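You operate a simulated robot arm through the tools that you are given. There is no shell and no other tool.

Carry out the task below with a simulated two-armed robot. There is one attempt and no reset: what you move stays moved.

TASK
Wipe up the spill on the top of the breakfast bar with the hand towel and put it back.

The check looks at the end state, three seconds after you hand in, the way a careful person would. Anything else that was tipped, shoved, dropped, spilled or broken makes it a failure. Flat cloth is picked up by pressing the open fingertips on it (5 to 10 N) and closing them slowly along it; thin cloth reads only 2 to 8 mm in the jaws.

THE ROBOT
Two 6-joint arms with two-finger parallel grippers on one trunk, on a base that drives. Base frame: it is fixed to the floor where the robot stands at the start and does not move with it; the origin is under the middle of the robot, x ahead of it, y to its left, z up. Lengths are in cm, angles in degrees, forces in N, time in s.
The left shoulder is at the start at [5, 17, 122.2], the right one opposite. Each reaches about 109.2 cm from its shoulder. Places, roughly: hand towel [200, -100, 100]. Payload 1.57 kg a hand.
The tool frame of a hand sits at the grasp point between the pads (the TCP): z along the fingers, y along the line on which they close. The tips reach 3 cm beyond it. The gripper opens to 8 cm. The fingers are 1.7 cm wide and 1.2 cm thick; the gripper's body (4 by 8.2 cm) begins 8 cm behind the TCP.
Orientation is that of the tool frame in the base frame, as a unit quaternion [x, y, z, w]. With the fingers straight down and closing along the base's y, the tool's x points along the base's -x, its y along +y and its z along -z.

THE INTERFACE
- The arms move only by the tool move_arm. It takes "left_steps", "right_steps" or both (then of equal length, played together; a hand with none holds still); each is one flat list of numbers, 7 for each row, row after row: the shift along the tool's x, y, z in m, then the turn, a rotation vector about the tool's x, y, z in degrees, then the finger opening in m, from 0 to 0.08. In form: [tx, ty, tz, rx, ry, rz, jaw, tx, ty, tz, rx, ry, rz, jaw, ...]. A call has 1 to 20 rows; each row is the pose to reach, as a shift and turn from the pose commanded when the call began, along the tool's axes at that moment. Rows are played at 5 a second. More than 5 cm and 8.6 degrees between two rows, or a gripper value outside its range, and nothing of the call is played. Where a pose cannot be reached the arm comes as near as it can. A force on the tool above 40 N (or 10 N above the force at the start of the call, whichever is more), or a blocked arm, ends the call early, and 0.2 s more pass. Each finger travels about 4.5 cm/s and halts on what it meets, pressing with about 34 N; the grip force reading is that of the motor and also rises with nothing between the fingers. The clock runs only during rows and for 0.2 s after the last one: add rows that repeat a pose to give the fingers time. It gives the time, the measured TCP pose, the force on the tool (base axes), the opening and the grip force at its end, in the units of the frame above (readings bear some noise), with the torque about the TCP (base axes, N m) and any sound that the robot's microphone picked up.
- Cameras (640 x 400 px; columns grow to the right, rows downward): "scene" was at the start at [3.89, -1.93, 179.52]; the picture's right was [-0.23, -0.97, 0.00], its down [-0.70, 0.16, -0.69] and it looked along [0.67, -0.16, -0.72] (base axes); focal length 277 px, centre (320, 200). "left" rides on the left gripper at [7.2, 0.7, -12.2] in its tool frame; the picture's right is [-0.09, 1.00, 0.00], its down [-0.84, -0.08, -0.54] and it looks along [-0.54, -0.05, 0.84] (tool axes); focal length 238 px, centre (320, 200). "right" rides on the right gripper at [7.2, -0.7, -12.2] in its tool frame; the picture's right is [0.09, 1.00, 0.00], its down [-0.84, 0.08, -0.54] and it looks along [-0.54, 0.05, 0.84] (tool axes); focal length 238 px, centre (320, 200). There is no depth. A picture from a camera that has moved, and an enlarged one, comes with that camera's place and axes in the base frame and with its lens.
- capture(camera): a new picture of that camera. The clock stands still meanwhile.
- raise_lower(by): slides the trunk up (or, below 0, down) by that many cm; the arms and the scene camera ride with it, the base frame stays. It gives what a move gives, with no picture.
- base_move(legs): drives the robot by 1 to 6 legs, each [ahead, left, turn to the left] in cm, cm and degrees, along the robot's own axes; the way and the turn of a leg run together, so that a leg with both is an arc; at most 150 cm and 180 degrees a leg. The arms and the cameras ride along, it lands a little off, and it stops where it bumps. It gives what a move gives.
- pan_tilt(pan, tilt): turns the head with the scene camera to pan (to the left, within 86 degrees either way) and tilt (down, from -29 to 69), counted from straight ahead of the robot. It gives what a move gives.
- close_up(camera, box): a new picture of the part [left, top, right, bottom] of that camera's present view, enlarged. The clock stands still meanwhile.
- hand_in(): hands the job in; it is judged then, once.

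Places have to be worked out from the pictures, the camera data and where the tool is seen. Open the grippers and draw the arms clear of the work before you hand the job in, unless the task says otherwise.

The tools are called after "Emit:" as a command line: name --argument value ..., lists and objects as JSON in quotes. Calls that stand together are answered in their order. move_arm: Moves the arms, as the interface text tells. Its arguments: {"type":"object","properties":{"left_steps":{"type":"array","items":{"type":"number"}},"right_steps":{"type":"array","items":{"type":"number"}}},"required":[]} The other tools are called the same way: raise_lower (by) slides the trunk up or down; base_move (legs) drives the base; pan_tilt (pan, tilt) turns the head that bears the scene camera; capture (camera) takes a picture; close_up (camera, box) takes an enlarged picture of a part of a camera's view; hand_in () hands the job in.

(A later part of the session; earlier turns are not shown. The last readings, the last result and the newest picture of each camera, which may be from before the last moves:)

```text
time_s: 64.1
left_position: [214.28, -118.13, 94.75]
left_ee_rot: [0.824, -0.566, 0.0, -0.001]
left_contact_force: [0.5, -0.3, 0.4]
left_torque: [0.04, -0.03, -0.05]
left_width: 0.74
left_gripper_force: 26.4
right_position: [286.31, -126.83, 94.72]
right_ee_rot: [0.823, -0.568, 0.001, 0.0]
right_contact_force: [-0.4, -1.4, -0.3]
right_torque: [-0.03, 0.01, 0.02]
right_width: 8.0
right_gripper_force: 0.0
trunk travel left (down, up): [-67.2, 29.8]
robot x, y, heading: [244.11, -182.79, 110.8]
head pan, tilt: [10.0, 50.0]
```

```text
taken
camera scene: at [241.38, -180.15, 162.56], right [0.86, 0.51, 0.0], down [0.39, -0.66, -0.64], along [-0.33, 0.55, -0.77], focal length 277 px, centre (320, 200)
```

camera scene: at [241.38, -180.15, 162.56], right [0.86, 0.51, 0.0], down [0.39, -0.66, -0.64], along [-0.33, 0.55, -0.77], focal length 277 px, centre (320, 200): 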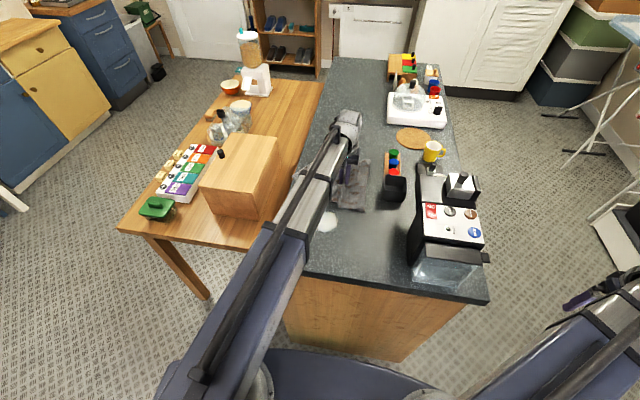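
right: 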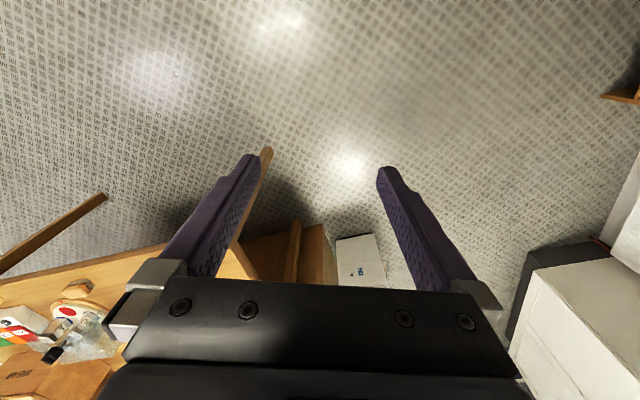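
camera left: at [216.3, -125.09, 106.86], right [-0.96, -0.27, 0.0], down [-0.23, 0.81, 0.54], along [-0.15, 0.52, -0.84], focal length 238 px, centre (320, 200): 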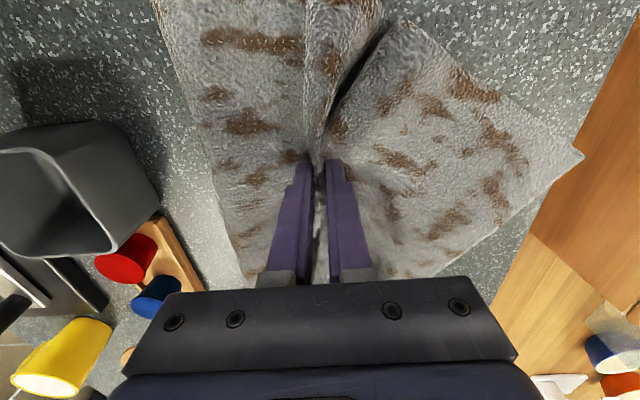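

The towel comes along, its left panel unfolding toward the bar's left edge. I drag straight back another 16 cm with no further leftward motion, so that the cloth covers the spill.

Emit:
move_arm --left_steps '[0.02, 0, 0, 0, 0, 0, 0, 0.04, 0, 0, 0, 0, 0, 0, 0.06, 0, 0, 0, 0, 0, 0, 0.08, 0, 0, 0, 0, 0, 0, 0.1, 0, 0, 0, 0, 0, 0, 0.12, 0, 0, 0, 0, 0, 0, 0.14, 0, 0, 0, 0, 0, 0, 0.16, 0, 0, 0, 0, 0, 0, 0.16, 0, 0, 0, 0, 0, 0]'

Emit:
capture --camera "left"

Emit:
capture --camera "scene"

```text
time_s: 66.1
left_position: [220.24, -133.33, 94.65]
left_ee_rot: [0.824, -0.566, 0.0, -0.001]
left_contact_force: [0.1, -0.2, 0.2]
left_torque: [0.03, -0.06, -0.06]
left_width: 0.74
left_gripper_force: 26.4
right_position: [286.23, -126.75, 94.64]
right_ee_rot: [0.823, -0.568, 0.0, -0.001]
right_contact_force: [0.1, -0.7, 0.0]
right_torque: [0.0, 0.02, 0.01]
right_width: 8.01
right_gripper_force: 0.1
trunk travel left (down, up): [-67.2, 29.8]
robot x, y, heading: [243.89, -182.62, 110.9]
head pan, tilt: [10.0, 50.0]
```

```text
taken
camera left: at [222.11, -140.18, 106.86], right [-0.96, -0.27, 0.0], down [-0.23, 0.81, 0.54], along [-0.15, 0.52, -0.84], focal length 238 px, centre (320, 200)
```

left: 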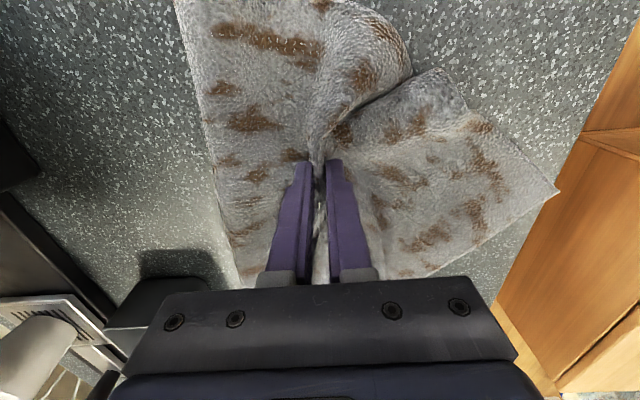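

```text
taken
camera scene: at [241.37, -180.15, 162.56], right [0.86, 0.51, 0.0], down [0.39, -0.66, -0.64], along [-0.33, 0.55, -0.77], focal length 277 px, centre (320, 200)
```

scene: 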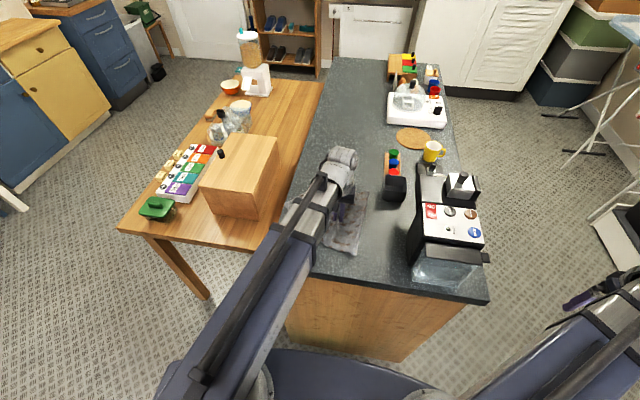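

The cloth now lies over the spill, whose centre (216.5, -134.8) is about 4 cm left of the gripped point. I shift left 4 cm, then press down for wiping.

Emit:
move_arm --left_steps '[0, 0.02, 0, 0, 0, 0, 0, 0, 0.04, 0, 0, 0, 0, 0, 0, 0.04, 0, 0, 0, 0, 0]'

Emit:
raise_lower --by -0.8

```text
time_s: 66.9
left_position: [216.44, -134.72, 94.54]
left_ee_rot: [0.824, -0.566, 0.0, -0.001]
left_contact_force: [1.0, 0.5, 0.3]
left_torque: [0.02, -0.06, -0.05]
left_width: 0.75
left_gripper_force: 26.4
right_position: [286.3, -126.78, 94.68]
right_ee_rot: [0.823, -0.568, 0.0, 0.0]
right_contact_force: [0.2, 0.7, 0.7]
right_torque: [-0.01, 0.02, 0.0]
right_width: 8.0
right_gripper_force: 0.1
trunk travel left (down, up): [-67.2, 29.8]
robot x, y, heading: [243.84, -182.86, 110.7]
head pan, tilt: [10.0, 50.0]
```

```text
time_s: 67.4
left_position: [216.39, -134.91, 94.0]
left_ee_rot: [0.824, -0.567, 0.0, -0.001]
left_contact_force: [2.4, -3.3, 19.6]
left_torque: [-0.11, -0.06, -0.09]
left_width: 0.69
left_gripper_force: 26.8
right_position: [286.38, -126.89, 94.04]
right_ee_rot: [0.823, -0.568, -0.001, 0.0]
right_contact_force: [-0.7, -0.1, -0.5]
right_torque: [0.01, -0.02, -0.01]
right_width: 8.0
right_gripper_force: 0.1
trunk travel left (down, up): [-66.4, 30.6]
robot x, y, heading: [243.76, -183.17, 110.6]
head pan, tilt: [10.0, 50.0]
```

The press reads 19.6 N, a bit more than needed. I ease up 0.2 cm, then wipe in zigzag strokes across the whole spill area.

Emit:
raise_lower --by 0.2

Emit:
move_arm --left_steps '[-0.03, -0.025, 0, 0, 0, 0, 0, -0.06, -0.045, 0, 0, 0, 0, 0, -0.02, -0.045, 0, 0, 0, 0, 0, 0.02, -0.045, 0, 0, 0, 0, 0, 0.06, -0.045, 0, 0, 0, 0, 0, 0.06, -0.025, 0, 0, 0, 0, 0, 0.02, -0.025, 0, 0, 0, 0, 0, -0.02, -0.025, 0, 0, 0, 0, 0, -0.06, -0.025, 0, 0, 0, 0, 0, -0.06, -0.005, 0, 0, 0, 0, 0, -0.02, -0.005, 0, 0, 0, 0, 0, 0.02, -0.005, 0, 0, 0, 0, 0, 0.06, -0.005, 0, 0, 0, 0, 0, 0.06, 0.015, 0, 0, 0, 0, 0, 0.02, 0.015, 0, 0, 0, 0, 0, -0.02, 0.015, 0, 0, 0, 0, 0, -0.06, 0.015, 0, 0, 0, 0, 0]'

Emit:
capture --camera "left"

Emit:
capture --camera "scene"

```text
time_s: 68.0
left_position: [216.4, -134.65, 94.21]
left_ee_rot: [0.824, -0.567, -0.001, -0.002]
left_contact_force: [1.7, -1.5, 8.0]
left_torque: [-0.04, -0.02, -0.04]
left_width: 0.74
left_gripper_force: 26.3
right_position: [286.32, -126.99, 94.03]
right_ee_rot: [0.823, -0.568, 0.0, -0.001]
right_contact_force: [-0.2, 0.8, 0.3]
right_torque: [-0.01, 0.02, -0.01]
right_width: 8.0
right_gripper_force: 0.1
trunk travel left (down, up): [-66.6, 30.4]
robot x, y, heading: [243.48, -182.95, 110.9]
head pan, tilt: [10.0, 50.0]
```

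```text
time_s: 71.5
left_position: [212.78, -129.78, 94.12]
left_ee_rot: [0.824, -0.567, -0.001, -0.002]
left_contact_force: [-0.2, 0.5, 6.0]
left_torque: [0.01, 0.0, -0.04]
left_width: 0.73
left_gripper_force: 26.7
right_position: [286.31, -126.86, 94.12]
right_ee_rot: [0.823, -0.568, 0.0, -0.001]
right_contact_force: [0.6, -0.5, 0.4]
right_torque: [-0.01, 0.0, -0.02]
right_width: 8.01
right_gripper_force: 0.1
trunk travel left (down, up): [-66.6, 30.4]
robot x, y, heading: [243.78, -183.24, 110.8]
head pan, tilt: [10.0, 50.0]
```

```text
taken
camera left: at [214.93, -136.68, 106.27], right [-0.96, -0.27, 0.0], down [-0.23, 0.81, 0.54], along [-0.15, 0.52, -0.84], focal length 238 px, centre (320, 200)
```

left: 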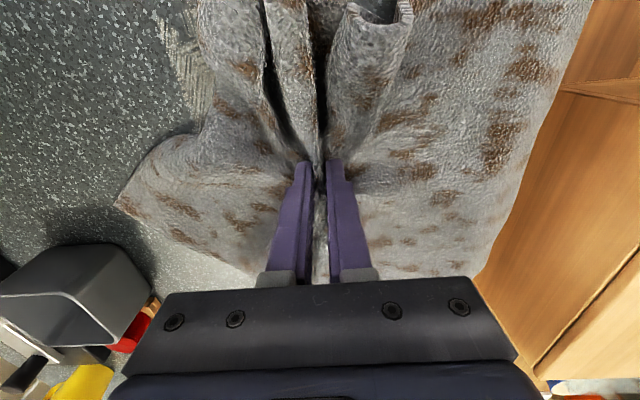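

```text
taken
camera scene: at [241.41, -180.19, 161.96], right [0.86, 0.51, 0.0], down [0.39, -0.66, -0.64], along [-0.33, 0.55, -0.77], focal length 277 px, centre (320, 200)
```

scene: 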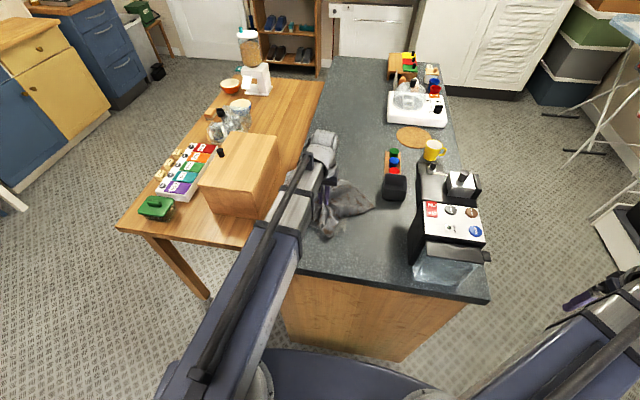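

Most of the spill is now under the cloth, but a thin streaky residue shows to the right, near (222, -134). I enlarge it.

Emit:
close_up --camera "left" --box '[80, 0, 280, 140]'

Emit:
close_up --camera "scene" --box '[280, 140, 420, 260]'

```text
2.86 times, centred on (180, 70) of left
camera zoom: at [214.93, -136.68, 106.27], right [-0.96, -0.27, 0.0], down [-0.23, 0.81, 0.54], along [-0.15, 0.52, -0.84], focal length 681 px, centre (720, 571)
```

zoom: 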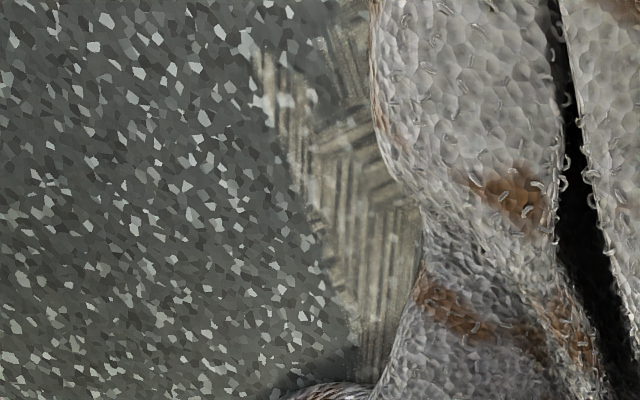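

```text
3.33 times, centred on (350, 200) of scene
camera zoom: at [241.41, -180.19, 161.96], right [0.86, 0.51, 0.0], down [0.39, -0.66, -0.64], along [-0.33, 0.55, -0.77], focal length 922 px, centre (220, 200)
```

zoom: 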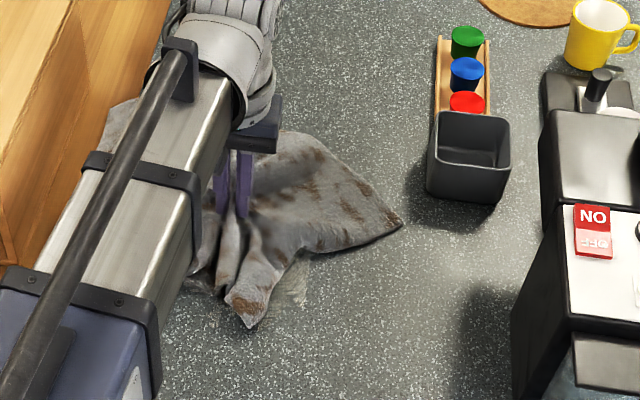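

The film is thinned but streaky, so more passes are needed and over a slightly wider area. I continue with strokes on the left side, then cross strokes.

Emit:
move_arm --left_steps '[0, 0.02, 0, 0, 0, 0, 0, 0.04, 0.02, 0, 0, 0, 0, 0, 0.08, 0.02, 0, 0, 0, 0, 0, 0.12, 0.02, 0, 0, 0, 0, 0, 0.12, 0.04, 0, 0, 0, 0, 0, 0.08, 0.04, 0, 0, 0, 0, 0, 0.04, 0.04, 0, 0, 0, 0, 0, 0, 0.04, 0, 0, 0, 0, 0, 0, 0, 0, 0, 0, 0, 0, 0, -0.04, 0, 0, 0, 0, 0, 0, -0.08, 0, 0, 0, 0, 0, 0.02, -0.08, 0, 0, 0, 0, 0, 0.02, -0.04, 0, 0, 0, 0, 0, 0.02, 0, 0, 0, 0, 0, 0, 0.02, 0.04, 0, 0, 0, 0, 0, 0.04, 0.04, 0, 0, 0, 0, 0, 0.04, 0, 0, 0, 0, 0, 0, 0.04, -0.04, 0, 0, 0, 0, 0, 0.04, -0.08, 0, 0, 0, 0, 0, 0.06, -0.08, 0, 0, 0, 0, 0]'

Emit:
capture --camera "left"

Emit:
close_up --camera "scene" --box '[280, 140, 420, 260]'

```text
time_s: 75.8
left_position: [222.53, -132.3, 94.14]
left_ee_rot: [0.824, -0.567, 0.0, -0.002]
left_contact_force: [-1.0, 1.3, 6.4]
left_torque: [0.06, 0.04, -0.06]
left_width: 0.72
left_gripper_force: 27.1
right_position: [286.32, -126.86, 94.14]
right_ee_rot: [0.823, -0.568, 0.0, -0.002]
right_contact_force: [-0.4, 0.2, -0.2]
right_torque: [0.03, 0.07, 0.03]
right_width: 8.0
right_gripper_force: 0.1
trunk travel left (down, up): [-66.6, 30.4]
robot x, y, heading: [243.5, -183.18, 110.7]
head pan, tilt: [10.0, 50.0]
```

```text
taken
camera left: at [224.5, -139.29, 106.27], right [-0.96, -0.27, 0.0], down [-0.23, 0.81, 0.54], along [-0.15, 0.52, -0.84], focal length 238 px, centre (320, 200)
```

left: 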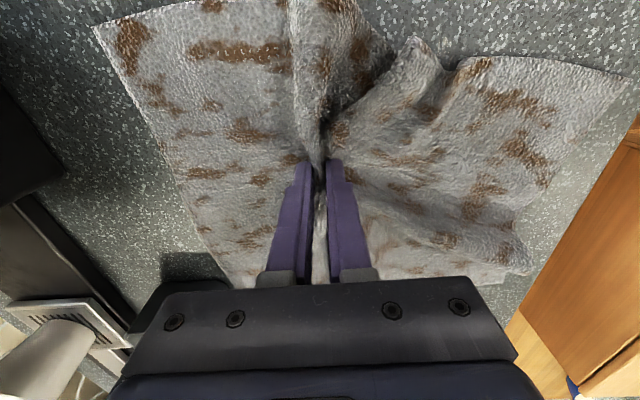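

```text
3.33 times, centred on (350, 200) of scene
camera zoom: at [241.38, -180.23, 161.96], right [0.86, 0.51, 0.0], down [0.39, -0.66, -0.64], along [-0.33, 0.55, -0.77], focal length 922 px, centre (220, 200)
```

zoom: 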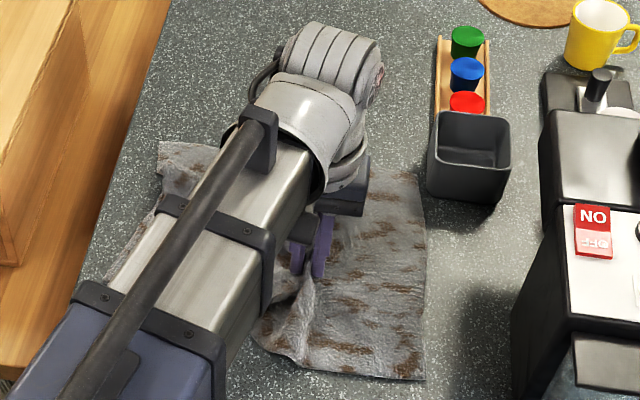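

The towel is still well held at 7 mm. I finish the cross strokes over the nearer half of the spill, moving away from the "USED" bin.

Emit:
move_arm --left_steps '[0, 0.04, 0, 0, 0, 0, 0, 0, 0.08, 0, 0, 0, 0, 0, 0, 0.12, 0, 0, 0, 0, 0, 0.02, 0.12, 0, 0, 0, 0, 0, 0.02, 0.08, 0, 0, 0, 0, 0, 0.02, 0.04, 0, 0, 0, 0, 0, 0.02, 0, 0, 0, 0, 0, 0, 0.04, 0, 0, 0, 0, 0, 0, 0.04, 0.04, 0, 0, 0, 0, 0, 0.04, 0.08, 0, 0, 0, 0, 0, 0.04, 0.12, 0, 0, 0, 0, 0, 0.06, 0.12, 0, 0, 0, 0, 0, 0.06, 0.08, 0, 0, 0, 0, 0, 0.06, 0.04, 0, 0, 0, 0, 0, 0.06, 0, 0, 0, 0, 0, 0]'

Emit:
capture --camera "left"

Emit:
close_up --camera "scene" --box '[280, 140, 420, 260]'

```text
time_s: 79.0
left_position: [224.55, -138.15, 94.16]
left_ee_rot: [0.824, -0.567, 0.0, -0.001]
left_contact_force: [-1.2, -0.3, 7.1]
left_torque: [0.03, 0.08, -0.05]
left_width: 0.71
left_gripper_force: 26.8
right_position: [286.25, -126.83, 94.04]
right_ee_rot: [0.824, -0.567, -0.001, -0.002]
right_contact_force: [-0.1, -0.4, 0.0]
right_torque: [0.03, -0.01, 0.0]
right_width: 7.98
right_gripper_force: 0.0
trunk travel left (down, up): [-66.6, 30.4]
robot x, y, heading: [243.59, -183.05, 110.9]
head pan, tilt: [10.0, 50.0]
```

```text
taken
camera left: at [226.61, -145.11, 106.27], right [-0.96, -0.27, 0.0], down [-0.23, 0.81, 0.54], along [-0.15, 0.52, -0.84], focal length 238 px, centre (320, 200)
```

left: 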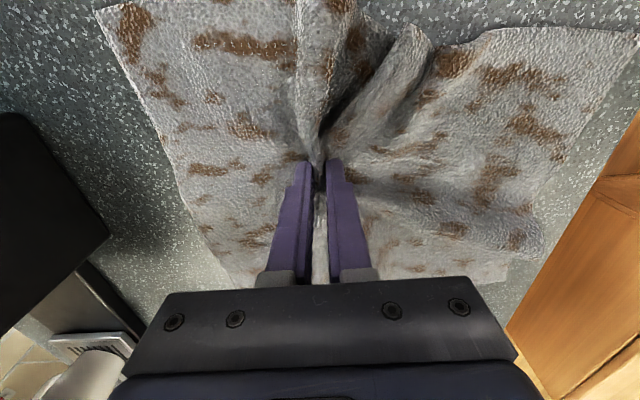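

```text
3.33 times, centred on (350, 200) of scene
camera zoom: at [241.41, -180.19, 161.96], right [0.86, 0.51, 0.0], down [0.39, -0.66, -0.64], along [-0.33, 0.55, -0.77], focal length 922 px, centre (220, 200)
```

zoom: 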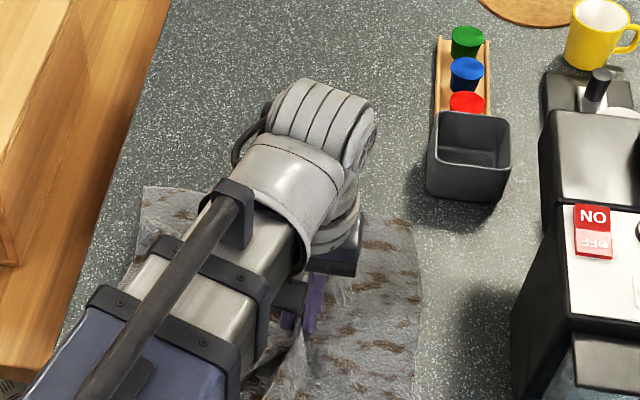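

Nothing else has been touched. I add a little pressure and make a second set of lengthwise strokes across the spill area, keeping clear of the bin.

Emit:
raise_lower --by -0.1

Emit:
move_arm --left_steps '[0, 0.02, 0, 0, 0, 0, 0, -0.04, 0.02, 0, 0, 0, 0, 0, -0.08, 0.02, 0, 0, 0, 0, 0, -0.12, 0.02, 0, 0, 0, 0, 0, -0.12, 0.04, 0, 0, 0, 0, 0, -0.08, 0.04, 0, 0, 0, 0, 0, -0.04, 0.04, 0, 0, 0, 0, 0, 0, 0.04, 0, 0, 0, 0, 0, 0, 0.06, 0, 0, 0, 0, 0, -0.04, 0.06, 0, 0, 0, 0, 0, -0.08, 0.06, 0, 0, 0, 0, 0, -0.12, 0.06, 0, 0, 0, 0, 0, -0.12, 0.08, 0, 0, 0, 0, 0, -0.08, 0.08, 0, 0, 0, 0, 0, -0.04, 0.08, 0, 0, 0, 0, 0, 0, 0.08, 0, 0, 0, 0, 0, 0, 0.1, 0, 0, 0, 0, 0, -0.04, 0.1, 0, 0, 0, 0, 0, -0.08, 0.1, 0, 0, 0, 0, 0, -0.12, 0.1, 0, 0, 0, 0, 0]'

Emit:
capture --camera "left"

Emit:
close_up --camera "scene" --box '[280, 140, 420, 260]'

```text
time_s: 79.5
left_position: [224.56, -138.21, 94.14]
left_ee_rot: [0.824, -0.566, 0.0, -0.002]
left_contact_force: [-1.4, 0.1, 13.0]
left_torque: [0.05, 0.1, -0.04]
left_width: 0.76
left_gripper_force: 26.2
right_position: [286.19, -126.73, 94.1]
right_ee_rot: [0.823, -0.568, 0.0, -0.003]
right_contact_force: [-0.2, 0.1, 0.1]
right_torque: [0.04, -0.02, 0.04]
right_width: 8.01
right_gripper_force: 0.0
trunk travel left (down, up): [-66.5, 30.5]
robot x, y, heading: [243.59, -182.87, 110.7]
head pan, tilt: [10.0, 50.0]
```

```text
time_s: 83.7
left_position: [210.89, -130.45, 94.07]
left_ee_rot: [0.824, -0.566, -0.001, -0.002]
left_contact_force: [-0.4, -0.2, 11.4]
left_torque: [0.05, 0.05, -0.07]
left_width: 0.73
left_gripper_force: 26.9
right_position: [286.32, -126.65, 94.01]
right_ee_rot: [0.823, -0.567, 0.0, -0.001]
right_contact_force: [0.3, 0.4, -0.5]
right_torque: [-0.04, 0.01, 0.01]
right_width: 7.99
right_gripper_force: 0.1
trunk travel left (down, up): [-66.5, 30.5]
robot x, y, heading: [243.65, -182.89, 110.6]
head pan, tilt: [10.0, 50.0]
```

```text
taken
camera left: at [212.83, -137.39, 106.2], right [-0.96, -0.27, 0.0], down [-0.23, 0.81, 0.54], along [-0.15, 0.52, -0.84], focal length 238 px, centre (320, 200)
```

left: 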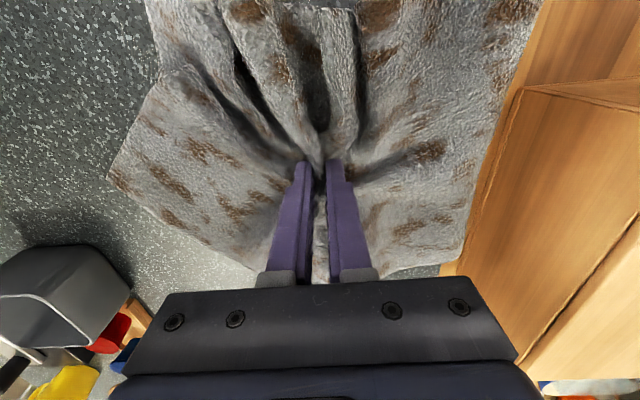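

```text
3.33 times, centred on (350, 200) of scene
camera zoom: at [241.44, -180.24, 161.86], right [0.86, 0.51, 0.0], down [0.39, -0.66, -0.64], along [-0.33, 0.55, -0.77], focal length 922 px, centre (220, 200)
```

zoom: 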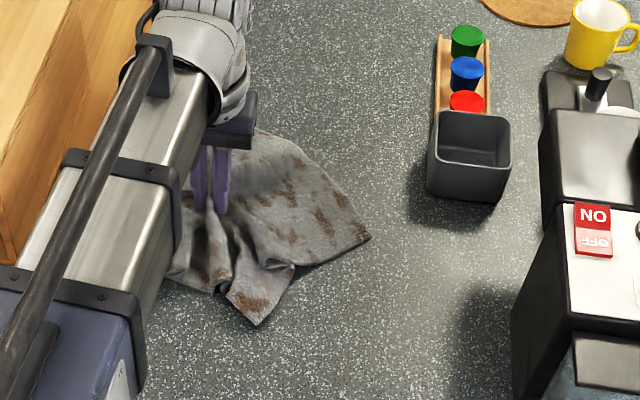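

The right-hand residue is gone. I make last strokes on the left side and through the middle before lifting to check.

Emit:
move_arm --left_steps '[0, 0.02, 0, 0, 0, 0, 0, 0.04, 0.02, 0, 0, 0, 0, 0, 0.08, 0.02, 0, 0, 0, 0, 0, 0.12, 0.02, 0, 0, 0, 0, 0, 0.12, 0, 0, 0, 0, 0, 0, 0.08, 0, 0, 0, 0, 0, 0, 0.04, 0, 0, 0, 0, 0, 0, 0, 0, 0, 0, 0, 0, 0, 0, -0.04, 0, 0, 0, 0, 0, 0.04, -0.04, 0, 0, 0, 0, 0, 0.08, -0.04, 0, 0, 0, 0, 0, 0.12, -0.04, 0, 0, 0, 0, 0, 0.12, -0.07, 0, 0, 0, 0, 0, 0.08, -0.07, 0, 0, 0, 0, 0, 0.04, -0.07, 0, 0, 0, 0, 0, 0.02, -0.07, 0, 0, 0, 0, 0]'

Emit:
raise_lower --by 12

Emit:
capture --camera "left"

Emit:
capture --camera "scene"

```text
time_s: 87.1
left_position: [218.5, -129.73, 94.09]
left_ee_rot: [0.825, -0.566, -0.001, -0.001]
left_contact_force: [1.8, -2.4, 10.7]
left_torque: [-0.05, 0.02, -0.07]
left_width: 0.74
left_gripper_force: 26.4
right_position: [286.25, -126.81, 93.94]
right_ee_rot: [0.823, -0.568, 0.0, -0.001]
right_contact_force: [0.0, -0.5, 0.3]
right_torque: [0.02, 0.01, -0.01]
right_width: 8.01
right_gripper_force: 0.1
trunk travel left (down, up): [-66.5, 30.5]
robot x, y, heading: [243.8, -182.86, 110.4]
head pan, tilt: [10.0, 50.0]
```

```text
time_s: 88.6
left_position: [218.41, -129.83, 106.08]
left_ee_rot: [0.824, -0.567, 0.0, -0.001]
left_contact_force: [0.1, 0.0, -0.8]
left_torque: [0.02, -0.03, -0.04]
left_width: 0.72
left_gripper_force: 26.9
right_position: [286.36, -126.8, 105.99]
right_ee_rot: [0.823, -0.568, 0.0, -0.001]
right_contact_force: [0.6, -0.1, 0.7]
right_torque: [0.0, -0.03, 0.01]
right_width: 7.98
right_gripper_force: 0.0
trunk travel left (down, up): [-78.5, 18.5]
robot x, y, heading: [243.41, -183.07, 110.9]
head pan, tilt: [10.0, 50.0]
```

```text
taken
camera left: at [220.35, -136.69, 118.14], right [-0.96, -0.27, 0.0], down [-0.23, 0.81, 0.54], along [-0.15, 0.52, -0.84], focal length 238 px, centre (320, 200)
```

left: 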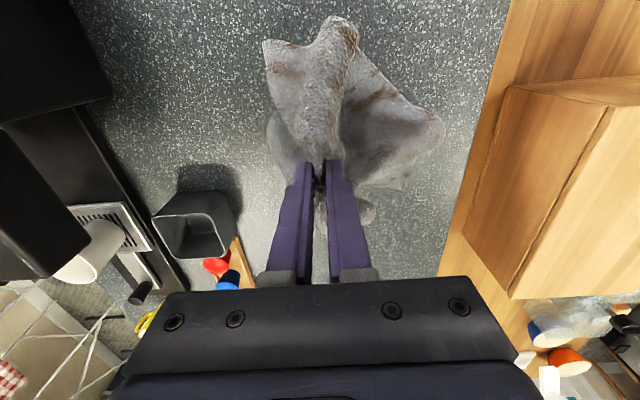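

```text
taken
camera scene: at [241.37, -180.13, 173.85], right [0.86, 0.51, 0.0], down [0.39, -0.66, -0.64], along [-0.33, 0.55, -0.77], focal length 277 px, centre (320, 200)
```

scene: 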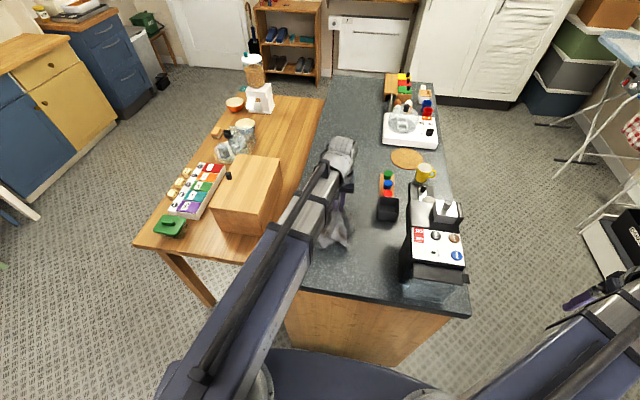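

The bar around the hanging towel looks clean. I raise a further 8 cm so the cloth hangs clear, carry it forward toward its old place, and then inspect the spill area.

Emit:
raise_lower --by 9

Emit:
move_arm --left_steps '[-0.03, 0, 0, 0, 0, 0, 0, -0.06, 0, 0, 0, 0, 0, 0, -0.09, 0, 0, 0, 0, 0, 0, -0.12, 0, 0, 0, 0, 0, 0, -0.15, 0, 0, 0, 0, 0, 0, -0.18, 0, 0, 0, 0, 0, 0, -0.21, 0, 0, 0, 0, 0, 0, -0.24, 0, 0, 0, 0, 0, 0, -0.27, 0, 0, 0, 0, 0, 0, -0.3, 0, 0, 0, 0, 0, 0, -0.33, 0, 0, 0, 0, 0, 0, -0.36, 0, 0, 0, 0, 0, 0, -0.36, 0, 0, 0, 0, 0, 0]'

Emit:
capture --camera "left"

Emit:
capture --camera "scene"

```text
time_s: 89.8
left_position: [218.27, -129.73, 115.02]
left_ee_rot: [0.824, -0.567, -0.001, -0.002]
left_contact_force: [-0.2, 0.5, -0.4]
left_torque: [0.03, -0.01, -0.02]
left_width: 0.74
left_gripper_force: 26.6
right_position: [286.22, -126.88, 114.98]
right_ee_rot: [0.823, -0.568, 0.0, -0.001]
right_contact_force: [-0.1, 0.1, -0.5]
right_torque: [0.01, 0.02, -0.01]
right_width: 8.01
right_gripper_force: 0.0
trunk travel left (down, up): [-87.5, 9.5]
robot x, y, heading: [243.86, -182.96, 110.6]
head pan, tilt: [10.0, 50.0]
```

```text
time_s: 92.6
left_position: [206.65, -99.13, 114.89]
left_ee_rot: [0.824, -0.566, -0.001, -0.001]
left_contact_force: [-0.8, 0.4, -0.5]
left_torque: [0.05, -0.03, 0.0]
left_width: 0.74
left_gripper_force: 26.9
left hand out of reach, approached as far as the arm can: row 12, 13
right_position: [286.26, -126.75, 115.0]
right_ee_rot: [0.823, -0.568, 0.0, -0.001]
right_contact_force: [-0.3, -0.4, 0.0]
right_torque: [0.0, -0.01, 0.0]
right_width: 8.01
right_gripper_force: 0.1
trunk travel left (down, up): [-87.5, 9.5]
robot x, y, heading: [243.86, -182.76, 110.6]
head pan, tilt: [10.0, 50.0]
```

```text
taken
camera left: at [208.7, -106.09, 127.12], right [-0.96, -0.27, 0.0], down [-0.23, 0.81, 0.54], along [-0.15, 0.52, -0.84], focal length 238 px, centre (320, 200)
```

left: 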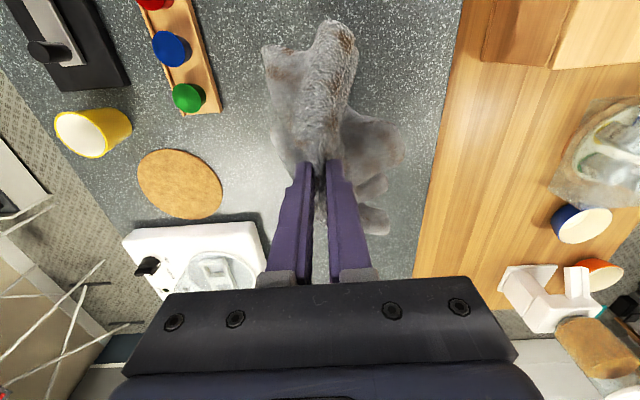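

```text
taken
camera scene: at [241.36, -180.1, 182.85], right [0.86, 0.51, 0.0], down [0.39, -0.66, -0.64], along [-0.33, 0.55, -0.77], focal length 277 px, centre (320, 200)
```

scene: 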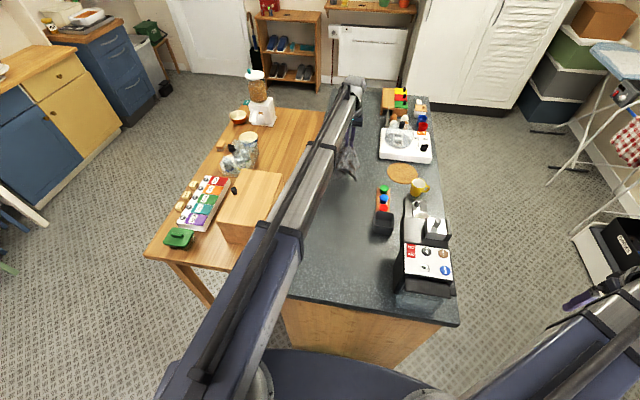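

Reach ends here, with the TCP at (206.7, -99.1) and the towel hanging free. I enlarge the former spill area, around scene pixel (325, 251), to check how clean it is.

Emit:
close_up --camera "scene" --box '[275, 195, 395, 305]'

Emit:
close_up --camera "scene" --box '[300, 220, 360, 275]'

```text
3.64 times, centred on (335, 250) of scene
camera zoom: at [241.36, -180.1, 182.85], right [0.86, 0.51, 0.0], down [0.39, -0.66, -0.64], along [-0.33, 0.55, -0.77], focal length 1006 px, centre (266, 18)
```

zoom: 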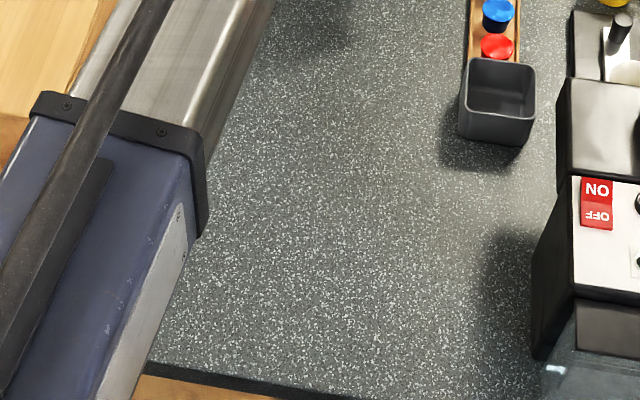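

```text
7.27 times, centred on (330, 248) of scene
camera zoom: at [241.36, -180.1, 182.85], right [0.86, 0.51, 0.0], down [0.39, -0.66, -0.64], along [-0.33, 0.55, -0.77], focal length 2013 px, centre (247, -146)
```

zoom: 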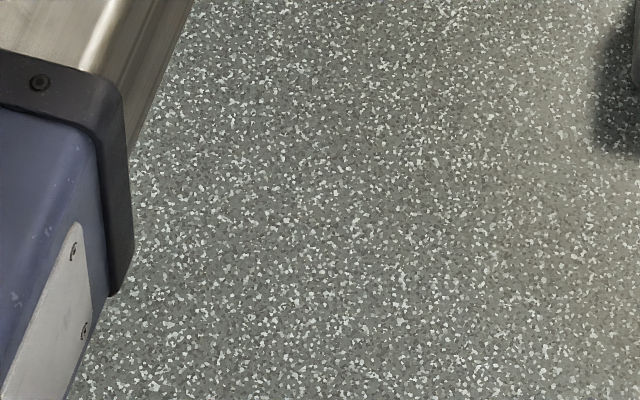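

The spill area is fully visible and clean. Now I look at the hanging towel to plan how to lay it back.

Emit:
close_up --camera "scene" --box '[300, 80, 420, 230]'

Emit:
close_up --camera "left" --box '[180, 0, 480, 280]'

```text
2.67 times, centred on (360, 155) of scene
camera zoom: at [241.36, -180.1, 182.85], right [0.86, 0.51, 0.0], down [0.39, -0.66, -0.64], along [-0.33, 0.55, -0.77], focal length 738 px, centre (213, 320)
```

zoom: 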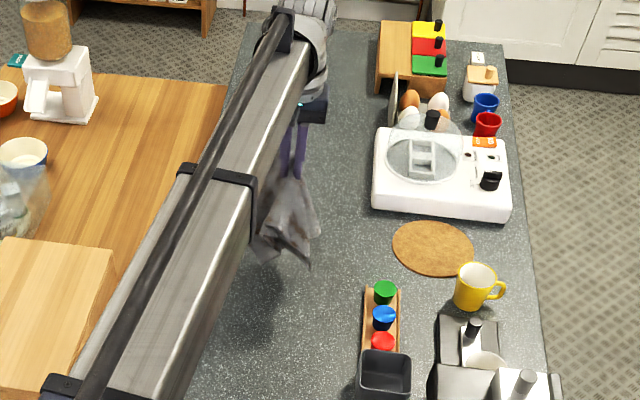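

```text
1.43 times, centred on (330, 140) of left
camera zoom: at [208.7, -106.09, 127.12], right [-0.96, -0.27, 0.0], down [-0.23, 0.81, 0.54], along [-0.15, 0.52, -0.84], focal length 340 px, centre (306, 286)
```

zoom: 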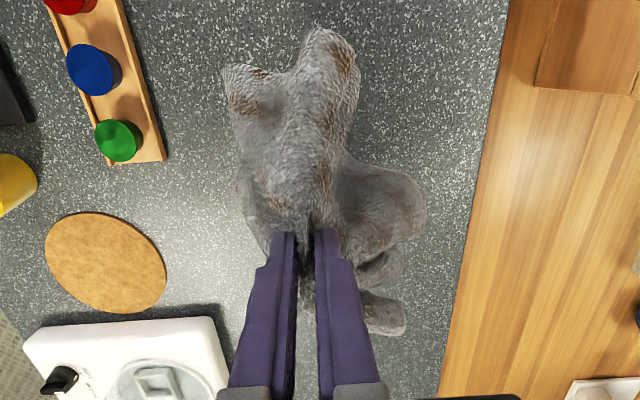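

The towel hangs in a loose bunch, clear of the cup tray. I lower it in stages, drawing back a little each time, so that it lies lengthwise over its original place, centred near (207.6, -103.6).

Emit:
raise_lower --by -8

Emit:
move_arm --left_steps '[0.012, 0, 0, 0, 0, 0, 0, 0.025, 0, 0, 0, 0, 0, 0, 0.025, 0, 0, 0, 0, 0, 0]'

Emit:
raise_lower --by -4

Emit:
capture --camera "left"

Emit:
close_up --camera "scene" --box '[300, 80, 420, 230]'

```text
time_s: 93.8
left_position: [206.62, -99.15, 107.05]
left_ee_rot: [0.824, -0.566, -0.001, -0.001]
left_contact_force: [0.0, 0.3, -0.9]
left_torque: [-0.03, -0.02, -0.03]
left_width: 0.71
left_gripper_force: 26.7
right_position: [286.31, -126.8, 107.07]
right_ee_rot: [0.823, -0.568, 0.0, -0.001]
right_contact_force: [0.1, 0.2, -0.2]
right_torque: [-0.02, 0.02, 0.02]
right_width: 8.0
right_gripper_force: 0.0
trunk travel left (down, up): [-79.5, 17.5]
robot x, y, heading: [243.72, -183.1, 110.8]
head pan, tilt: [10.0, 50.0]
```

```text
time_s: 94.6
left_position: [207.59, -101.56, 107.03]
left_ee_rot: [0.824, -0.567, 0.0, -0.001]
left_contact_force: [0.7, 0.1, 0.0]
left_torque: [0.0, 0.0, -0.05]
left_width: 0.7
left_gripper_force: 26.7
right_position: [286.23, -126.84, 106.97]
right_ee_rot: [0.823, -0.568, 0.001, -0.001]
right_contact_force: [0.2, 0.3, 0.3]
right_torque: [0.02, 0.02, 0.03]
right_width: 7.98
right_gripper_force: 0.0
trunk travel left (down, up): [-79.5, 17.5]
robot x, y, heading: [244.01, -182.59, 110.4]
head pan, tilt: [10.0, 50.0]
```

```text
time_s: 95.4
left_position: [207.63, -101.47, 102.88]
left_ee_rot: [0.824, -0.566, -0.001, -0.002]
left_contact_force: [-0.7, 0.1, 0.5]
left_torque: [0.04, 0.01, -0.05]
left_width: 0.73
left_gripper_force: 26.6
right_position: [286.2, -126.85, 102.99]
right_ee_rot: [0.823, -0.568, 0.001, -0.001]
right_contact_force: [0.7, 0.8, -0.3]
right_torque: [0.03, 0.04, 0.01]
right_width: 8.01
right_gripper_force: 0.0
trunk travel left (down, up): [-75.5, 21.5]
robot x, y, heading: [243.98, -182.67, 110.7]
head pan, tilt: [10.0, 50.0]
```

```text
taken
camera left: at [209.67, -108.43, 115.15], right [-0.96, -0.27, 0.0], down [-0.23, 0.81, 0.54], along [-0.15, 0.52, -0.84], focal length 238 px, centre (320, 200)
```

left: 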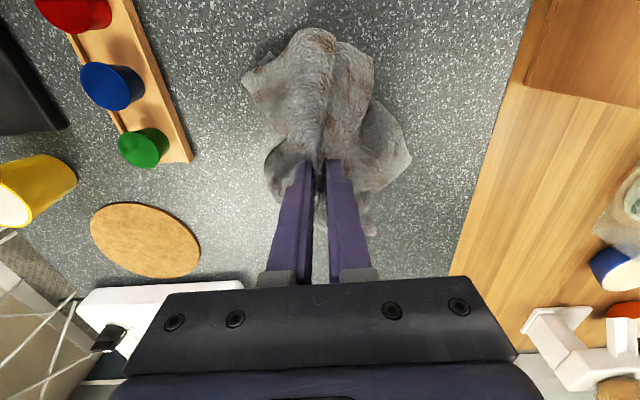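

```text
2.67 times, centred on (360, 155) of scene
camera zoom: at [241.37, -180.16, 170.86], right [0.86, 0.51, 0.0], down [0.39, -0.66, -0.64], along [-0.33, 0.55, -0.77], focal length 738 px, centre (213, 320)
```

zoom: 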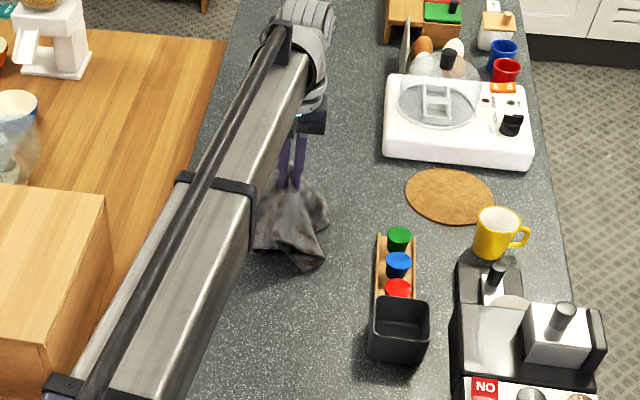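

The hem is just reaching the bar, within the old footprint. I draw back 2 cm and lower further toward the surface.

Emit:
raise_lower --by -3

Emit:
move_arm --left_steps '[0.01, 0, 0, 0, 0, 0, 0, 0.02, 0, 0, 0, 0, 0, 0, 0.02, 0, 0, 0, 0, 0, 0]'

Emit:
raise_lower --by -3.5

Emit:
capture --camera "left"

Emit:
close_up --camera "scene" --box '[300, 80, 420, 230]'

```text
time_s: 96.2
left_position: [207.63, -101.38, 99.99]
left_ee_rot: [0.824, -0.567, -0.001, -0.002]
left_contact_force: [-0.1, -0.2, 0.4]
left_torque: [0.01, -0.03, -0.03]
left_width: 0.73
left_gripper_force: 26.1
right_position: [286.21, -126.7, 100.01]
right_ee_rot: [0.823, -0.568, 0.0, 0.0]
right_contact_force: [-0.8, 1.1, 0.5]
right_torque: [-0.05, -0.01, 0.0]
right_width: 7.97
right_gripper_force: 0.1
trunk travel left (down, up): [-72.5, 24.5]
robot x, y, heading: [243.67, -182.51, 110.8]
head pan, tilt: [10.0, 50.0]
```

```text
time_s: 97.0
left_position: [208.39, -103.3, 100.08]
left_ee_rot: [0.824, -0.566, 0.0, -0.001]
left_contact_force: [-0.6, 0.4, -0.5]
left_torque: [0.03, 0.03, -0.05]
left_width: 0.72
left_gripper_force: 26.2
right_position: [286.3, -126.8, 99.98]
right_ee_rot: [0.824, -0.567, 0.001, -0.001]
right_contact_force: [-0.5, 0.1, -0.7]
right_torque: [0.0, 0.03, -0.02]
right_width: 8.01
right_gripper_force: 0.0
trunk travel left (down, up): [-72.5, 24.5]
robot x, y, heading: [244.09, -183.23, 110.8]
head pan, tilt: [10.0, 50.0]
```

```text
time_s: 97.8
left_position: [208.57, -103.32, 96.6]
left_ee_rot: [0.824, -0.567, -0.001, -0.002]
left_contact_force: [-0.2, -1.1, 0.8]
left_torque: [0.01, 0.0, -0.04]
left_width: 0.74
left_gripper_force: 26.2
right_position: [286.25, -126.79, 96.4]
right_ee_rot: [0.823, -0.568, 0.001, 0.0]
right_contact_force: [0.2, 0.2, -0.4]
right_torque: [-0.04, 0.0, -0.01]
right_width: 7.99
right_gripper_force: 0.1
trunk travel left (down, up): [-69.0, 28.0]
robot x, y, heading: [243.8, -182.87, 111.0]
head pan, tilt: [10.0, 50.0]
```

```text
taken
camera left: at [210.45, -110.3, 108.66], right [-0.96, -0.27, 0.0], down [-0.23, 0.81, 0.54], along [-0.15, 0.52, -0.84], focal length 238 px, centre (320, 200)
```

left: 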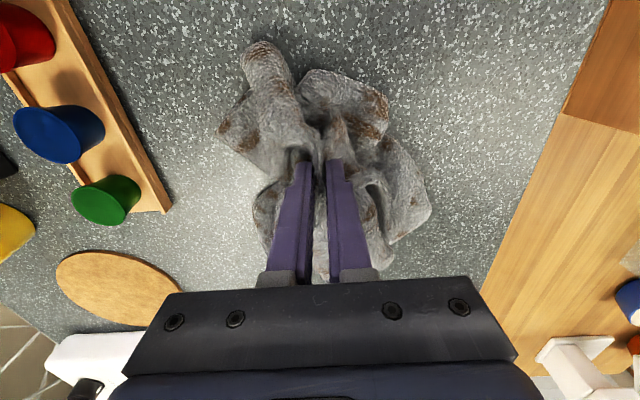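

```text
2.67 times, centred on (360, 155) of scene
camera zoom: at [241.37, -180.17, 164.36], right [0.86, 0.51, 0.0], down [0.39, -0.66, -0.64], along [-0.33, 0.55, -0.77], focal length 738 px, centre (213, 320)
```

zoom: 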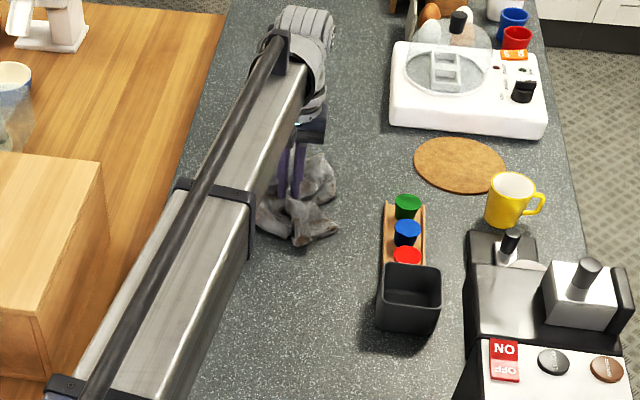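

The towel is in the right spot but bunched up. I lift again, go forward to the reach limit, and lay it down with a longer backward draw so that it trails out flatter over the original place.

Emit:
raise_lower --by 11

Emit:
move_arm --left_steps '[-0.02, 0, 0, 0, 0, 0, 0, -0.04, 0, 0, 0, 0, 0, 0, -0.05, 0, 0, 0, 0, 0, 0, -0.05, 0, 0, 0, 0, 0, 0, -0.05, 0, 0, 0, 0, 0, 0]'

Emit:
raise_lower --by -4.5

Emit:
move_arm --left_steps '[0.015, 0, 0, 0, 0, 0, 0, 0.03, 0, 0, 0, 0, 0, 0, 0.03, 0, 0, 0, 0, 0, 0]'

Emit:
raise_lower --by -2

Emit:
move_arm --left_steps '[0.015, 0, 0, 0, 0, 0, 0, 0.03, 0, 0, 0, 0, 0, 0, 0.03, 0, 0, 0, 0, 0, 0]'

Emit:
capture --camera "left"

Emit:
close_up --camera "scene" --box '[300, 80, 420, 230]'

```text
time_s: 99.2
left_position: [208.47, -103.36, 107.51]
left_ee_rot: [0.824, -0.567, 0.0, -0.002]
left_contact_force: [0.2, -0.5, -0.8]
left_torque: [-0.01, 0.01, -0.01]
left_width: 0.7
left_gripper_force: 26.6
right_position: [286.33, -126.72, 107.53]
right_ee_rot: [0.823, -0.568, 0.0, 0.0]
right_contact_force: [0.1, -0.4, 0.5]
right_torque: [-0.04, -0.03, 0.03]
right_width: 8.01
right_gripper_force: 0.0
trunk travel left (down, up): [-80.0, 17.0]
robot x, y, heading: [244.08, -183.37, 110.7]
head pan, tilt: [10.0, 50.0]
```

```text
time_s: 100.4
left_position: [206.66, -99.1, 107.53]
left_ee_rot: [0.824, -0.566, -0.002, -0.002]
left_contact_force: [-0.4, -0.4, -0.7]
left_torque: [-0.01, -0.06, -0.02]
left_width: 0.7
left_gripper_force: 27.2
left hand out of reach, approached as far as the arm can: row 3, 4, 5
right_position: [286.22, -126.84, 107.57]
right_ee_rot: [0.823, -0.568, 0.001, -0.001]
right_contact_force: [0.2, 0.2, 0.4]
right_torque: [0.0, -0.01, 0.02]
right_width: 8.0
right_gripper_force: 0.1
trunk travel left (down, up): [-80.0, 17.0]
robot x, y, heading: [243.78, -183.2, 110.8]
head pan, tilt: [10.0, 50.0]
```

```text
time_s: 101.2
left_position: [206.71, -99.09, 103.07]
left_ee_rot: [0.824, -0.567, -0.002, -0.001]
left_contact_force: [0.8, -1.2, -0.1]
left_torque: [0.03, 0.0, -0.02]
left_width: 0.72
left_gripper_force: 26.9
right_position: [286.27, -126.79, 102.98]
right_ee_rot: [0.823, -0.568, 0.0, 0.0]
right_contact_force: [0.1, -0.8, -0.7]
right_torque: [0.04, -0.01, -0.01]
right_width: 8.01
right_gripper_force: 0.0
trunk travel left (down, up): [-75.5, 21.5]
robot x, y, heading: [243.39, -183.34, 110.9]
head pan, tilt: [10.0, 50.0]
```

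```text
time_s: 102.0
left_position: [207.79, -101.91, 102.96]
left_ee_rot: [0.825, -0.566, -0.001, -0.002]
left_contact_force: [-0.2, 0.6, -0.2]
left_torque: [0.02, -0.04, -0.03]
left_width: 0.74
left_gripper_force: 26.5
right_position: [286.26, -126.79, 103.02]
right_ee_rot: [0.823, -0.568, 0.0, -0.001]
right_contact_force: [0.6, 0.3, -0.5]
right_torque: [-0.02, -0.02, -0.01]
right_width: 8.0
right_gripper_force: 0.0
trunk travel left (down, up): [-75.5, 21.5]
robot x, y, heading: [243.72, -183.01, 110.8]
head pan, tilt: [10.0, 50.0]
```

```text
time_s: 102.7
left_position: [207.77, -101.89, 101.01]
left_ee_rot: [0.824, -0.566, -0.002, -0.002]
left_contact_force: [0.4, 0.9, 0.2]
left_torque: [0.03, -0.03, 0.0]
left_width: 0.72
left_gripper_force: 26.7
right_position: [286.22, -126.79, 100.93]
right_ee_rot: [0.823, -0.568, 0.001, -0.001]
right_contact_force: [0.2, -0.3, -0.3]
right_torque: [-0.04, -0.02, 0.02]
right_width: 8.01
right_gripper_force: 0.0
trunk travel left (down, up): [-73.5, 23.5]
robot x, y, heading: [243.85, -183.02, 110.6]
head pan, tilt: [10.0, 50.0]
```

```text
time_s: 103.5
left_position: [208.97, -104.7, 100.95]
left_ee_rot: [0.824, -0.567, -0.001, -0.002]
left_contact_force: [0.1, 0.2, 0.1]
left_torque: [0.01, -0.03, -0.03]
left_width: 0.73
left_gripper_force: 26.7
right_position: [286.2, -126.78, 101.04]
right_ee_rot: [0.823, -0.568, 0.0, -0.001]
right_contact_force: [-0.4, -0.4, 0.2]
right_torque: [0.01, 0.01, -0.02]
right_width: 8.0
right_gripper_force: 0.0
trunk travel left (down, up): [-73.5, 23.5]
robot x, y, heading: [243.32, -182.59, 110.7]
head pan, tilt: [10.0, 50.0]
```

```text
taken
camera left: at [210.93, -111.69, 113.12], right [-0.96, -0.27, 0.0], down [-0.23, 0.81, 0.55], along [-0.15, 0.53, -0.84], focal length 238 px, centre (320, 200)
```

left: 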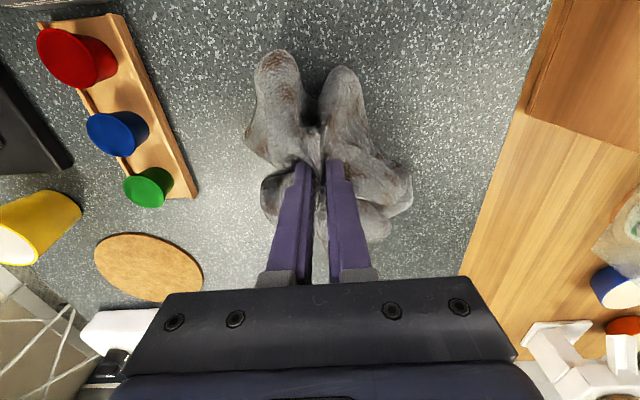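

```text
2.67 times, centred on (360, 155) of scene
camera zoom: at [241.36, -180.14, 168.86], right [0.86, 0.51, 0.0], down [0.39, -0.66, -0.64], along [-0.33, 0.55, -0.77], focal length 738 px, centre (213, 320)
```

zoom: 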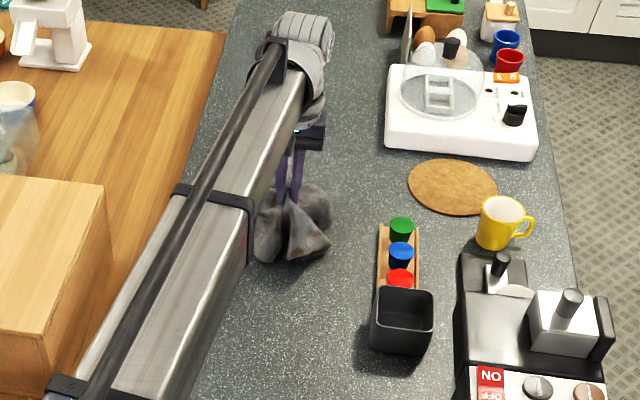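

The cloth still hangs mostly straight under the grip. I lower it near the surface over its place and make small slides in both directions so the folds flatten out, keeping clear of the cup tray (its edge is about 15 cm to the right).

Emit:
raise_lower --by -6

Emit:
move_arm --left_steps '[-0.02, 0, 0, 0, 0, 0, 0, -0.04, 0, 0, 0, 0, 0, 0, -0.055, 0, 0, 0, 0, 0, 0, -0.035, 0, 0, 0, 0, 0, 0, -0.01, 0, 0, 0, 0, 0, 0, 0.015, 0, 0, 0, 0, 0, 0, 0.04, 0, 0, 0, 0, 0, 0, 0.06, 0, 0, 0, 0, 0, 0, 0.04, 0, 0, 0, 0, 0, 0, 0.02, 0, 0, 0, 0, 0, 0, 0, 0, 0, 0, 0, 0, 0, 0, 0.02, 0, 0, 0, 0, 0, 0, 0.04, 0, 0, 0, 0, 0, 0, 0.02, 0, 0, 0, 0, 0, 0, 0, 0, 0, 0, 0, 0, 0, -0.02, 0, 0, 0, 0, 0, 0, 0, 0, 0, 0, 0, 0]'

Emit:
capture --camera "left"

Emit:
close_up --camera "scene" --box '[300, 80, 420, 230]'

```text
time_s: 104.5
left_position: [209.01, -104.65, 94.94]
left_ee_rot: [0.824, -0.566, -0.002, -0.002]
left_contact_force: [-0.4, -0.2, 1.9]
left_torque: [0.03, -0.03, -0.02]
left_width: 0.69
left_gripper_force: 26.5
right_position: [286.28, -126.78, 95.14]
right_ee_rot: [0.823, -0.568, 0.001, 0.0]
right_contact_force: [0.1, -0.3, 0.3]
right_torque: [0.05, 0.01, 0.01]
right_width: 8.0
right_gripper_force: 0.1
trunk travel left (down, up): [-67.5, 29.5]
robot x, y, heading: [243.82, -182.78, 110.8]
head pan, tilt: [10.0, 50.0]
```

```text
time_s: 108.1
left_position: [208.74, -104.62, 95.04]
left_ee_rot: [0.824, -0.567, -0.002, -0.002]
left_contact_force: [0.4, 0.3, 0.6]
left_torque: [0.03, -0.03, -0.06]
left_width: 0.73
left_gripper_force: 27.1
right_position: [286.19, -126.91, 94.9]
right_ee_rot: [0.823, -0.568, 0.0, 0.0]
right_contact_force: [0.0, -0.4, -0.3]
right_torque: [-0.01, -0.03, 0.03]
right_width: 8.03
right_gripper_force: 0.1
trunk travel left (down, up): [-67.5, 29.5]
robot x, y, heading: [243.83, -183.26, 110.6]
head pan, tilt: [10.0, 50.0]
```

```text
taken
camera left: at [210.8, -111.71, 107.13], right [-0.96, -0.27, 0.0], down [-0.23, 0.81, 0.55], along [-0.15, 0.53, -0.84], focal length 238 px, centre (320, 200)
```

left: 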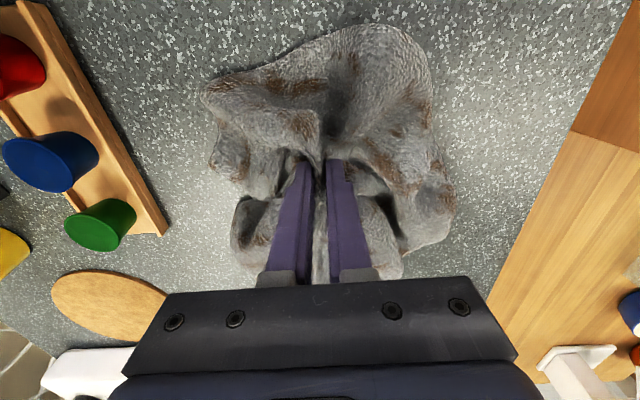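

```text
2.67 times, centred on (360, 155) of scene
camera zoom: at [241.32, -180.18, 162.86], right [0.86, 0.51, 0.0], down [0.39, -0.66, -0.64], along [-0.33, 0.55, -0.77], focal length 738 px, centre (213, 320)
```

zoom: 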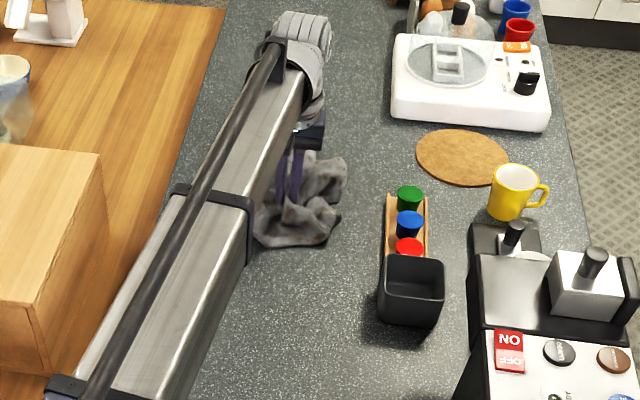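

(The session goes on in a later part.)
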